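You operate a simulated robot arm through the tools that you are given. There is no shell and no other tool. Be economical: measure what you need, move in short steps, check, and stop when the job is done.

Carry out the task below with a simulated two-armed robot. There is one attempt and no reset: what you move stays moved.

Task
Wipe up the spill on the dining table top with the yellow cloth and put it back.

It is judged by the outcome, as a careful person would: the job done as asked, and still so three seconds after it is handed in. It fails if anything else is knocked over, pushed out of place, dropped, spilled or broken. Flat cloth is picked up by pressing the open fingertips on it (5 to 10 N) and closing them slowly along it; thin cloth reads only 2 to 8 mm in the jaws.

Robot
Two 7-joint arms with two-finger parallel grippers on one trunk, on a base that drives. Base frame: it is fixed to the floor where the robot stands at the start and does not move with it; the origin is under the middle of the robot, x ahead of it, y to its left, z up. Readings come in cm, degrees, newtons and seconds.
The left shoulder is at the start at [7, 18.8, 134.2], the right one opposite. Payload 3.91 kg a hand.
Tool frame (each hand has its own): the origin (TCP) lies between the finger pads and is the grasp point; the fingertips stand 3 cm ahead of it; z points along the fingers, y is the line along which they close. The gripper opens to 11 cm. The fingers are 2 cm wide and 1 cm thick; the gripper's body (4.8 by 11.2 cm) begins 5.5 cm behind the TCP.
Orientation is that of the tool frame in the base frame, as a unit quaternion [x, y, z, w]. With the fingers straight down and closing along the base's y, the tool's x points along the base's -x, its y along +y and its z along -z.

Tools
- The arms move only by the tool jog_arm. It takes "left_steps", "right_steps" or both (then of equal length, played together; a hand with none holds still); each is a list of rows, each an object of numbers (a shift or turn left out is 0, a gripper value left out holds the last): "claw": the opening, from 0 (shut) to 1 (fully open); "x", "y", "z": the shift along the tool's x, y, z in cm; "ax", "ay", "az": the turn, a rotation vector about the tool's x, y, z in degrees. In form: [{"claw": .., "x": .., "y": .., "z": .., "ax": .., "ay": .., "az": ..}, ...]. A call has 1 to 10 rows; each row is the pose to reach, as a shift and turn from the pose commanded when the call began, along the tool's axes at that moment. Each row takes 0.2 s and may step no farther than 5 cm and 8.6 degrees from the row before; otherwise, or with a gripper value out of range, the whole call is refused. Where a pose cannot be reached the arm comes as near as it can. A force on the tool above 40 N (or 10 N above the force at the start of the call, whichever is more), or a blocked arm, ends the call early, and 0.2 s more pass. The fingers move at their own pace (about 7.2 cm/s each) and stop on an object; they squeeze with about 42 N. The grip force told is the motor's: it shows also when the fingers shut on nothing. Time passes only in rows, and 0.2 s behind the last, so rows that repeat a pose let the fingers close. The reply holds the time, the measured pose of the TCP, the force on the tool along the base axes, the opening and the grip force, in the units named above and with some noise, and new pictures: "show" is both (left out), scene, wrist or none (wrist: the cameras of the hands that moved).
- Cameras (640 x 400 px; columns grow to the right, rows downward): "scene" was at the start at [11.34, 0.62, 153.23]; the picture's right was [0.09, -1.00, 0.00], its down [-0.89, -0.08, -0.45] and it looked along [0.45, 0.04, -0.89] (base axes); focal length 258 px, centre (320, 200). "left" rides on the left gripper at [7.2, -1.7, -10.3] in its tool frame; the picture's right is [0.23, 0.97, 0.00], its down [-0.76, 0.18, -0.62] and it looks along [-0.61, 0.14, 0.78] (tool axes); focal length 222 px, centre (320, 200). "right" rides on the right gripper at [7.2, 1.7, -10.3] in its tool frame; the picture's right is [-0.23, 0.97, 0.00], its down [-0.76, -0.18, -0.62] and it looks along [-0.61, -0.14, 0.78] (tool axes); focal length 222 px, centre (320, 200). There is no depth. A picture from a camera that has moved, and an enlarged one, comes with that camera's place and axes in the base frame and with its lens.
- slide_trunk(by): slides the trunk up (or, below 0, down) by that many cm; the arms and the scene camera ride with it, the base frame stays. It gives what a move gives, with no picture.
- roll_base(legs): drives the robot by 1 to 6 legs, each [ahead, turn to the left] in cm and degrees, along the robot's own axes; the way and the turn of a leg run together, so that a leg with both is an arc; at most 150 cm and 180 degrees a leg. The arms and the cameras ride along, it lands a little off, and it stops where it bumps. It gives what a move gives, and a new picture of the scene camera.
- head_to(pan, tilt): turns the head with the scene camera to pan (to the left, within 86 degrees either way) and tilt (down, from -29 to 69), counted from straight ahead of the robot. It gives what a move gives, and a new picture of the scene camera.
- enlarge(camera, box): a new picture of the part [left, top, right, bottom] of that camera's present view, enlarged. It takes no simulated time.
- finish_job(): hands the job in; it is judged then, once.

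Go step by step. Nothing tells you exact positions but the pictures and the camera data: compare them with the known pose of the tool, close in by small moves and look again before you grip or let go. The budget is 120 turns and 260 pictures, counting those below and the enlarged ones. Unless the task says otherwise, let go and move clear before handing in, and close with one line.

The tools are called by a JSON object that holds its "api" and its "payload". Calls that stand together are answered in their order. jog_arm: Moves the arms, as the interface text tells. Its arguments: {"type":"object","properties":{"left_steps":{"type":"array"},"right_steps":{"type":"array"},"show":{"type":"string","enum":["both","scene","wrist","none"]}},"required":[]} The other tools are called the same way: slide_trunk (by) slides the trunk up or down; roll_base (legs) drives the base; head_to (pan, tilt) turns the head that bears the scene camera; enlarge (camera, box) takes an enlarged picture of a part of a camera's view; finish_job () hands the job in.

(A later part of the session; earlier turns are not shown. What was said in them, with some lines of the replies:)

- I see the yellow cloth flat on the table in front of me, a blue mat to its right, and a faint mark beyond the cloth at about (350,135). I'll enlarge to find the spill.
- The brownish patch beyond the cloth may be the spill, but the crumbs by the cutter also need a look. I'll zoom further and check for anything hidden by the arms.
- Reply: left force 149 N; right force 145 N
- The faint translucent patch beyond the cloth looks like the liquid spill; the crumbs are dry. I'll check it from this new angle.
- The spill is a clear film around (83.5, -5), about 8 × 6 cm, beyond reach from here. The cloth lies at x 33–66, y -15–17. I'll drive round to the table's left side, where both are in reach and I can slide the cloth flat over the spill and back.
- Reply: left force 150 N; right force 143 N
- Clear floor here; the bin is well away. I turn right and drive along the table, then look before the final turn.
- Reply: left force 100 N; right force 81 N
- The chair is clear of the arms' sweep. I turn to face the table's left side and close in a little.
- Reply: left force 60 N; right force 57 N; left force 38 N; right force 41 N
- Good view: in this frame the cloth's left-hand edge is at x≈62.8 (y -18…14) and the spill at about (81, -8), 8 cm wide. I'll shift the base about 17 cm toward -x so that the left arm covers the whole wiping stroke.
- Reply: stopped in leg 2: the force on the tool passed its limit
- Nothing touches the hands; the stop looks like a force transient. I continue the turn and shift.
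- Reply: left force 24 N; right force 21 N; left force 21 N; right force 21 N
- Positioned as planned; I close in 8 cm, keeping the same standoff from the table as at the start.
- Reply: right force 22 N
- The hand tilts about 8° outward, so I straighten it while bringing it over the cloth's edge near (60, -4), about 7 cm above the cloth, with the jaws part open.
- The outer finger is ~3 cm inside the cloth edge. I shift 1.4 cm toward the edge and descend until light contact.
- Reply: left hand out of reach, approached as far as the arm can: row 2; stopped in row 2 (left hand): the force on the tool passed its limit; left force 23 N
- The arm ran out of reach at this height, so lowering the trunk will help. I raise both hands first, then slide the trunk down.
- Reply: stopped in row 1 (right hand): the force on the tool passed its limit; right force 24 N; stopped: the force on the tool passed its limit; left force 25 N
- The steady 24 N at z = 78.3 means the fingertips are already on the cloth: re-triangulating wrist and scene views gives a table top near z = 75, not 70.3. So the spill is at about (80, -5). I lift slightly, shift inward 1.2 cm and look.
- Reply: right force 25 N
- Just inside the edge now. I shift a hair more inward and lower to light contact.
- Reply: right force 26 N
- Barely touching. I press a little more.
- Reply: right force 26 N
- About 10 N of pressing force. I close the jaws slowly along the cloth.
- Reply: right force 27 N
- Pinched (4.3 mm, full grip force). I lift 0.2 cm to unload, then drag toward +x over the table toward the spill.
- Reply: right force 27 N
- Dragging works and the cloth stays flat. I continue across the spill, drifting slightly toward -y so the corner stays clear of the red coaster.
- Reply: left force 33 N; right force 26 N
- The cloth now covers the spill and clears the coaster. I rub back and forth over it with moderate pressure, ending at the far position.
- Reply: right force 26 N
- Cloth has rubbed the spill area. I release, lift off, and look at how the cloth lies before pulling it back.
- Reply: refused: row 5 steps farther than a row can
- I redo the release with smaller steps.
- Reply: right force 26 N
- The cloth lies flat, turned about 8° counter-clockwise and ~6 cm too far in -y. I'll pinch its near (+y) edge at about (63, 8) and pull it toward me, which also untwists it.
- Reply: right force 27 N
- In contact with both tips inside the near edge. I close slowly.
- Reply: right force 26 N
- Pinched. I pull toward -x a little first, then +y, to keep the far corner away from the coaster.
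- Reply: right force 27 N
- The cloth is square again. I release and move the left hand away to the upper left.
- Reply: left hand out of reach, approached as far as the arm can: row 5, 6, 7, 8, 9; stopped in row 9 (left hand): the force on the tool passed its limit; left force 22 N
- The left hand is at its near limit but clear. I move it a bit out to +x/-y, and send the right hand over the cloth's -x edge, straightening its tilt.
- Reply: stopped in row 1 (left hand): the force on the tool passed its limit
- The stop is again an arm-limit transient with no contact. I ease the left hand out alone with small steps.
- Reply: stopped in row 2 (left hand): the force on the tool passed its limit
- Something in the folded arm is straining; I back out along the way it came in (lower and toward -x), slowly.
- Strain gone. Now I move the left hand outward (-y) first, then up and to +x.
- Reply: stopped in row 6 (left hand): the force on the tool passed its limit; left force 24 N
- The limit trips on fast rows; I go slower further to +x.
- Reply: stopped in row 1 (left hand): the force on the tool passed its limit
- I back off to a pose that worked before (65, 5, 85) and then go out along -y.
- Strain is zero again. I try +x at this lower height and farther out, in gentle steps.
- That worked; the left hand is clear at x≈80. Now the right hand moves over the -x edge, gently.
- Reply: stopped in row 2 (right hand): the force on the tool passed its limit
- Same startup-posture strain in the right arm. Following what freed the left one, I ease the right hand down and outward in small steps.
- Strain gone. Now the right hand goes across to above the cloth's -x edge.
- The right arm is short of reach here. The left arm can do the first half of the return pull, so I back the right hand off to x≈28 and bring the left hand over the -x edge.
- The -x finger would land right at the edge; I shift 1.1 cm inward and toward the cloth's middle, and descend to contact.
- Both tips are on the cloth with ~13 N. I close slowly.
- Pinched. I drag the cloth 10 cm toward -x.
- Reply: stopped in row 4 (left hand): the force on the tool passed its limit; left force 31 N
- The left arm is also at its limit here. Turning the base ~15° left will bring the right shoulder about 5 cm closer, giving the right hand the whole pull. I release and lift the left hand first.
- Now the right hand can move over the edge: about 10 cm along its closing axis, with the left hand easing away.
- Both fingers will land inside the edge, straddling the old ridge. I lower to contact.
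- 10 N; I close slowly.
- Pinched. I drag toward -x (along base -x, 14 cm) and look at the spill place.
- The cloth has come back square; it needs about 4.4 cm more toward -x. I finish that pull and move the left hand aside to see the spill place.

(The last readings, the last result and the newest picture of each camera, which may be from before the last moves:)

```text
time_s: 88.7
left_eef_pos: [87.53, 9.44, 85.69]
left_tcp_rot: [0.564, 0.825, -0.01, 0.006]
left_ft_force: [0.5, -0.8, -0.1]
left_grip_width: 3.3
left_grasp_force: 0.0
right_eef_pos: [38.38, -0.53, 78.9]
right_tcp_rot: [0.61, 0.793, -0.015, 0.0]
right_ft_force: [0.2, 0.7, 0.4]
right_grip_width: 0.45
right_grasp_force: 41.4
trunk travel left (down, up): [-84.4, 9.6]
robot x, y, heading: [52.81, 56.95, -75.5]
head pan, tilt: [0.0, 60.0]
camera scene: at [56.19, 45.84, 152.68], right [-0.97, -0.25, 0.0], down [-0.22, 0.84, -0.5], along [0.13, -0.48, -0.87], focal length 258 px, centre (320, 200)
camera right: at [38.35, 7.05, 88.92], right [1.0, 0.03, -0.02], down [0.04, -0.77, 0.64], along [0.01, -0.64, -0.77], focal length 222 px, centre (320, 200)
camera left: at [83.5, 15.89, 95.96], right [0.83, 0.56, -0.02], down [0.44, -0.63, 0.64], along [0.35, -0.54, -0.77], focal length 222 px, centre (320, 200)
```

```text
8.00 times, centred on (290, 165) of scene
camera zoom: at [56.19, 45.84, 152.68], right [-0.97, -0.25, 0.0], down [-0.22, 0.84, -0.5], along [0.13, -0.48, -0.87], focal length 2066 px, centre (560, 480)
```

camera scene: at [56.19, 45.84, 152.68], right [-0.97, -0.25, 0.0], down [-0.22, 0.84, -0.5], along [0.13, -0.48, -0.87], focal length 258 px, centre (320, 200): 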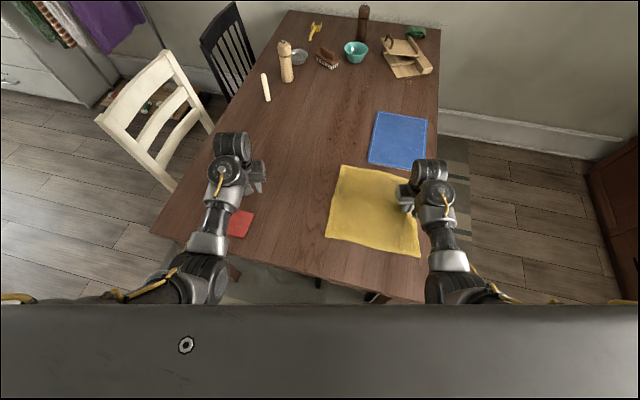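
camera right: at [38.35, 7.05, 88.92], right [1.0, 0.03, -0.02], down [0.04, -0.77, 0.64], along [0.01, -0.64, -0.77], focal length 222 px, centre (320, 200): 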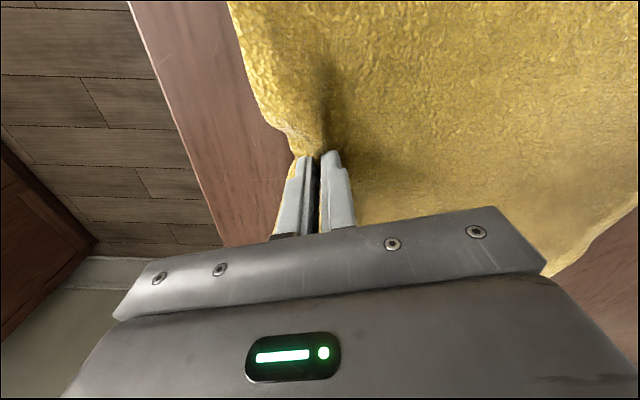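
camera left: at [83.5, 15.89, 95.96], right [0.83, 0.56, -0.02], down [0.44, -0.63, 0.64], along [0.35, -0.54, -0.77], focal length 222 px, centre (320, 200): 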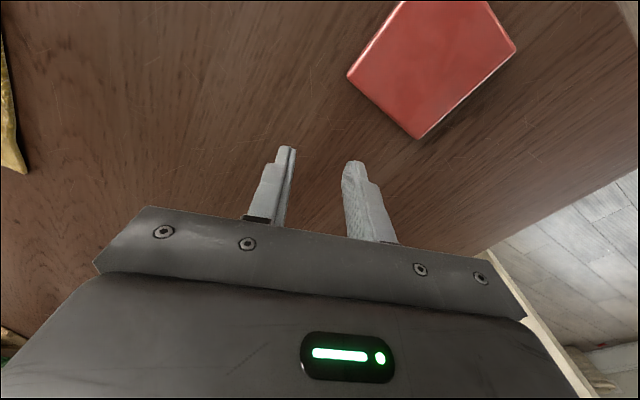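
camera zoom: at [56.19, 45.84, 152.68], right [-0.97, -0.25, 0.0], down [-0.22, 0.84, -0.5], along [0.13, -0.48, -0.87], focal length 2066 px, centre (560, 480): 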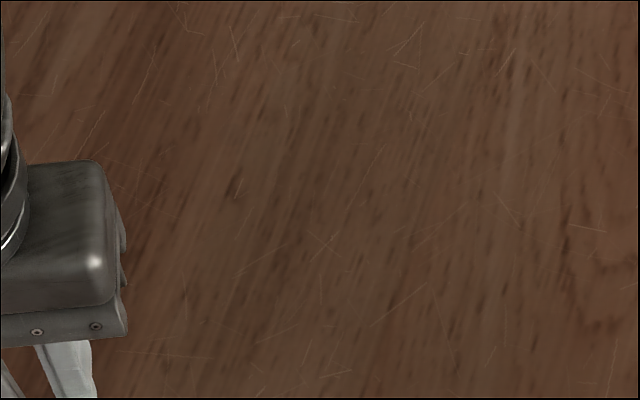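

The spill is gone, and the cloth's corners match their original places within about 1 cm. I open the jaws slowly while in light contact, to spread the gathered bit back out, then lift off.

{"api": "jog_arm", "payload": {"right_steps": [{"z": 0.45}, {"z": 0.5, "claw": 0.06}, {"z": 0.5, "claw": 0.12}, {"z": 0.5, "claw": 0.18}, {"z": 0.5, "claw": 0.24}, {"z": 0.5, "claw": 0.3}, {"z": 0.5, "claw": 0.34}, {"z": -0.5}, {"z": -3}, {"z": -6}]}}

```text
time_s: 90.9
left_eef_pos: [87.45, 9.28, 85.78]
left_tcp_rot: [0.565, 0.825, -0.011, 0.007]
left_ft_force: [-0.8, 0.6, -0.1]
left_grip_width: 3.29
left_grasp_force: 0.1
right_eef_pos: [38.48, -0.77, 84.65]
right_tcp_rot: [0.609, 0.793, -0.019, 0.006]
right_ft_force: [4.8, -10.7, -23.2]
right_grip_width: 3.74
right_grasp_force: 0.0
trunk travel left (down, up): [-84.4, 9.6]
robot x, y, heading: [53.04, 57.2, -75.5]
head pan, tilt: [0.0, 60.0]
stopped in row 10 (right hand): the force on the tool passed its limit (the readings are from after the stop); the commanded pose is now the measured one
camera scene: at [56.13, 45.8, 152.68], right [-0.97, -0.25, 0.0], down [-0.22, 0.84, -0.5], along [0.13, -0.48, -0.87], focal length 258 px, centre (320, 200)
camera right: at [38.35, 7.0, 94.66], right [1.0, 0.03, -0.01], down [0.03, -0.76, 0.65], along [0.01, -0.65, -0.76], focal length 222 px, centre (320, 200)
```

scene: 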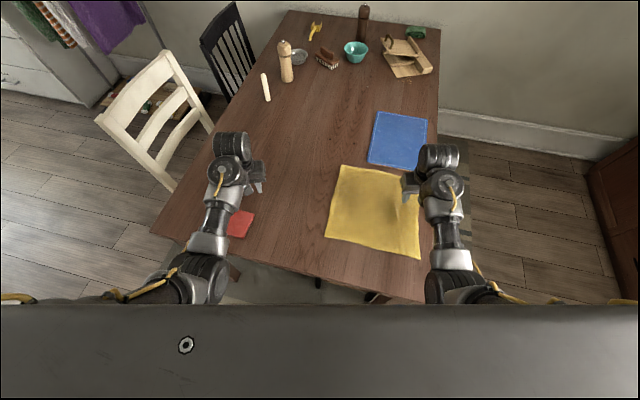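
right: 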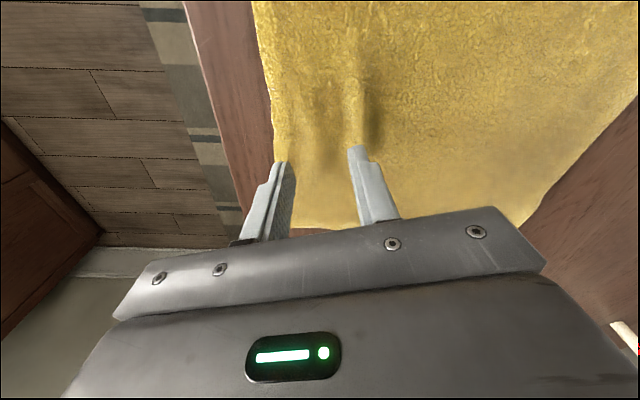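

The cloth lies flat with just a faint wrinkle. I back the robot straight off so both hands are clear and inspect.

{"api": "roll_base", "payload": {"legs": [[-30, 0]]}}

{"api": "enlarge", "payload": {"camera": "scene", "box": [220, 60, 440, 200]}}

```text
time_s: 92.1
left_eef_pos: [85.83, 15.81, 85.83]
left_tcp_rot: [0.565, 0.825, -0.012, 0.008]
left_ft_force: [-1.0, 0.9, -0.3]
left_grip_width: 3.27
left_grasp_force: 0.1
right_eef_pos: [36.72, 5.71, 84.8]
right_tcp_rot: [0.609, 0.793, -0.02, 0.007]
right_ft_force: [1.8, -3.6, -10.6]
right_grip_width: 3.77
right_grasp_force: 0.1
trunk travel left (down, up): [-84.4, 9.6]
robot x, y, heading: [51.64, 63.48, -75.5]
head pan, tilt: [0.0, 60.0]
stopped in leg 1: the force on the tool passed its limit (the readings are from after the stop); the commanded pose is now the measured one
camera scene: at [54.4, 52.34, 152.67], right [-0.97, -0.25, 0.0], down [-0.22, 0.84, -0.5], along [0.13, -0.48, -0.87], focal length 258 px, centre (320, 200)
```

scene: 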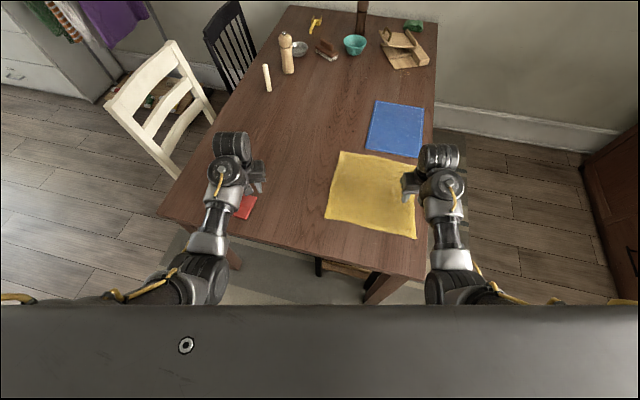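

```text
2.86 times, centred on (330, 130) of scene
camera zoom: at [54.4, 52.34, 152.67], right [-0.97, -0.25, 0.0], down [-0.22, 0.84, -0.5], along [0.13, -0.48, -0.87], focal length 738 px, centre (291, 400)
```

zoom: 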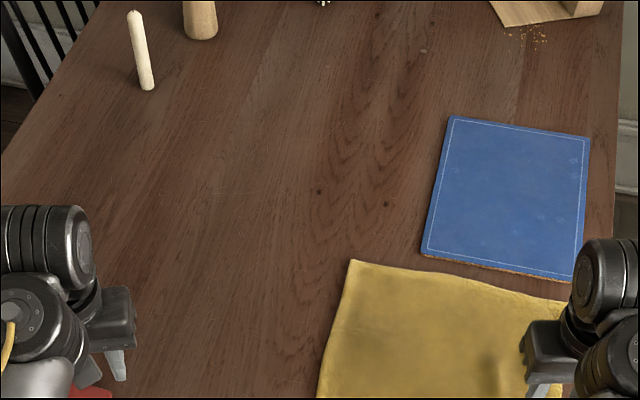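

The stop was a transient again (nothing touched). I keep backing off.

{"api": "roll_base", "payload": {"legs": [[-24, 0]]}}

{"api": "head_to", "payload": {"pan": -10, "tilt": 45}}

```text
time_s: 93.8
left_eef_pos: [79.82, 38.97, 85.87]
left_tcp_rot: [0.564, 0.825, -0.012, 0.008]
left_ft_force: [-0.3, -0.1, 0.1]
left_grip_width: 3.33
left_grasp_force: 0.0
right_eef_pos: [30.72, 28.9, 84.73]
right_tcp_rot: [0.609, 0.793, -0.02, 0.007]
right_ft_force: [1.2, -5.6, -16.8]
right_grip_width: 3.76
right_grasp_force: 0.0
trunk travel left (down, up): [-84.4, 9.6]
robot x, y, heading: [45.32, 86.84, -75.4]
head pan, tilt: [0.0, 60.0]
camera scene: at [48.33, 75.49, 152.68], right [-0.97, -0.25, 0.0], down [-0.22, 0.84, -0.5], along [0.13, -0.48, -0.87], focal length 258 px, centre (320, 200)
```

scene: 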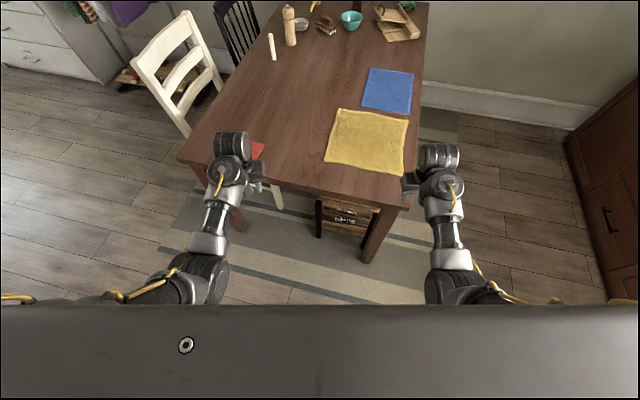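

```text
time_s: 94.6
left_eef_pos: [79.76, 38.95, 85.77]
left_tcp_rot: [0.565, 0.825, -0.012, 0.008]
left_ft_force: [-0.3, 0.1, -1.0]
left_grip_width: 3.33
left_grasp_force: 0.1
right_eef_pos: [30.71, 28.96, 84.68]
right_tcp_rot: [0.609, 0.793, -0.02, 0.007]
right_ft_force: [0.5, -3.7, -10.9]
right_grip_width: 3.73
right_grasp_force: 0.0
trunk travel left (down, up): [-84.4, 9.6]
robot x, y, heading: [45.5, 86.76, -75.5]
head pan, tilt: [-10.0, 45.0]
camera scene: at [47.3, 73.87, 154.63], right [-1.0, -0.08, 0.0], down [-0.06, 0.71, -0.71], along [0.06, -0.7, -0.71], focal length 258 px, centre (320, 200)
```

scene: 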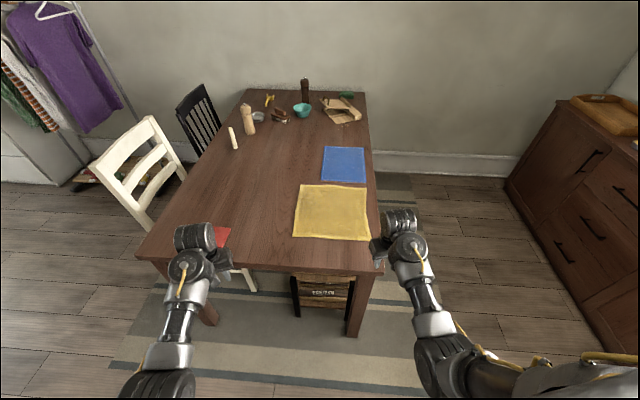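

{"api": "enlarge", "payload": {"camera": "scene", "box": [180, 140, 390, 270]}}

{"api": "enlarge", "payload": {"camera": "scene", "box": [220, 160, 310, 216]}}

```text
3.05 times, centred on (285, 205) of scene
camera zoom: at [47.3, 73.87, 154.63], right [-1.0, -0.08, 0.0], down [-0.06, 0.71, -0.71], along [0.06, -0.7, -0.71], focal length 787 px, centre (427, 185)
```

zoom: 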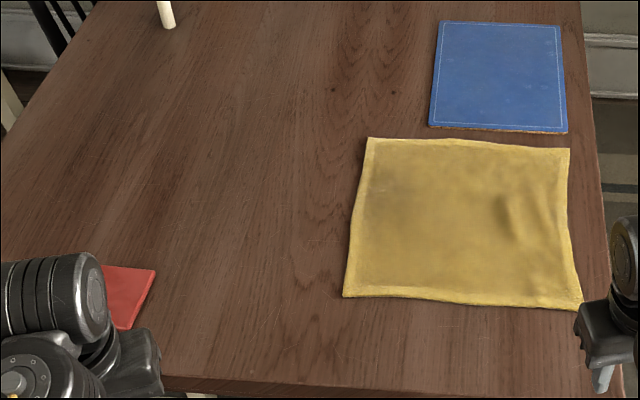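

```text
7.11 times, centred on (265, 188) of scene
camera zoom: at [47.3, 73.87, 154.63], right [-1.0, -0.08, 0.0], down [-0.06, 0.71, -0.71], along [0.06, -0.7, -0.71], focal length 1836 px, centre (711, 285)
```

zoom: 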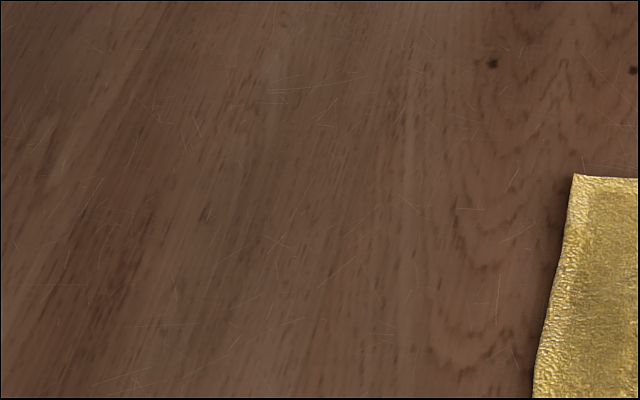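

The spill is wiped away, the cloth lies flat where it was, the other things are in their places, and both hands are clear. I hand the job in.

{"api": "finish_job", "payload": {}}

```text
The job is handed in.
```

I wiped up the spill with the yellow cloth and put the cloth back flat, within about 1 cm of where it lay; nothing else on the table was moved.
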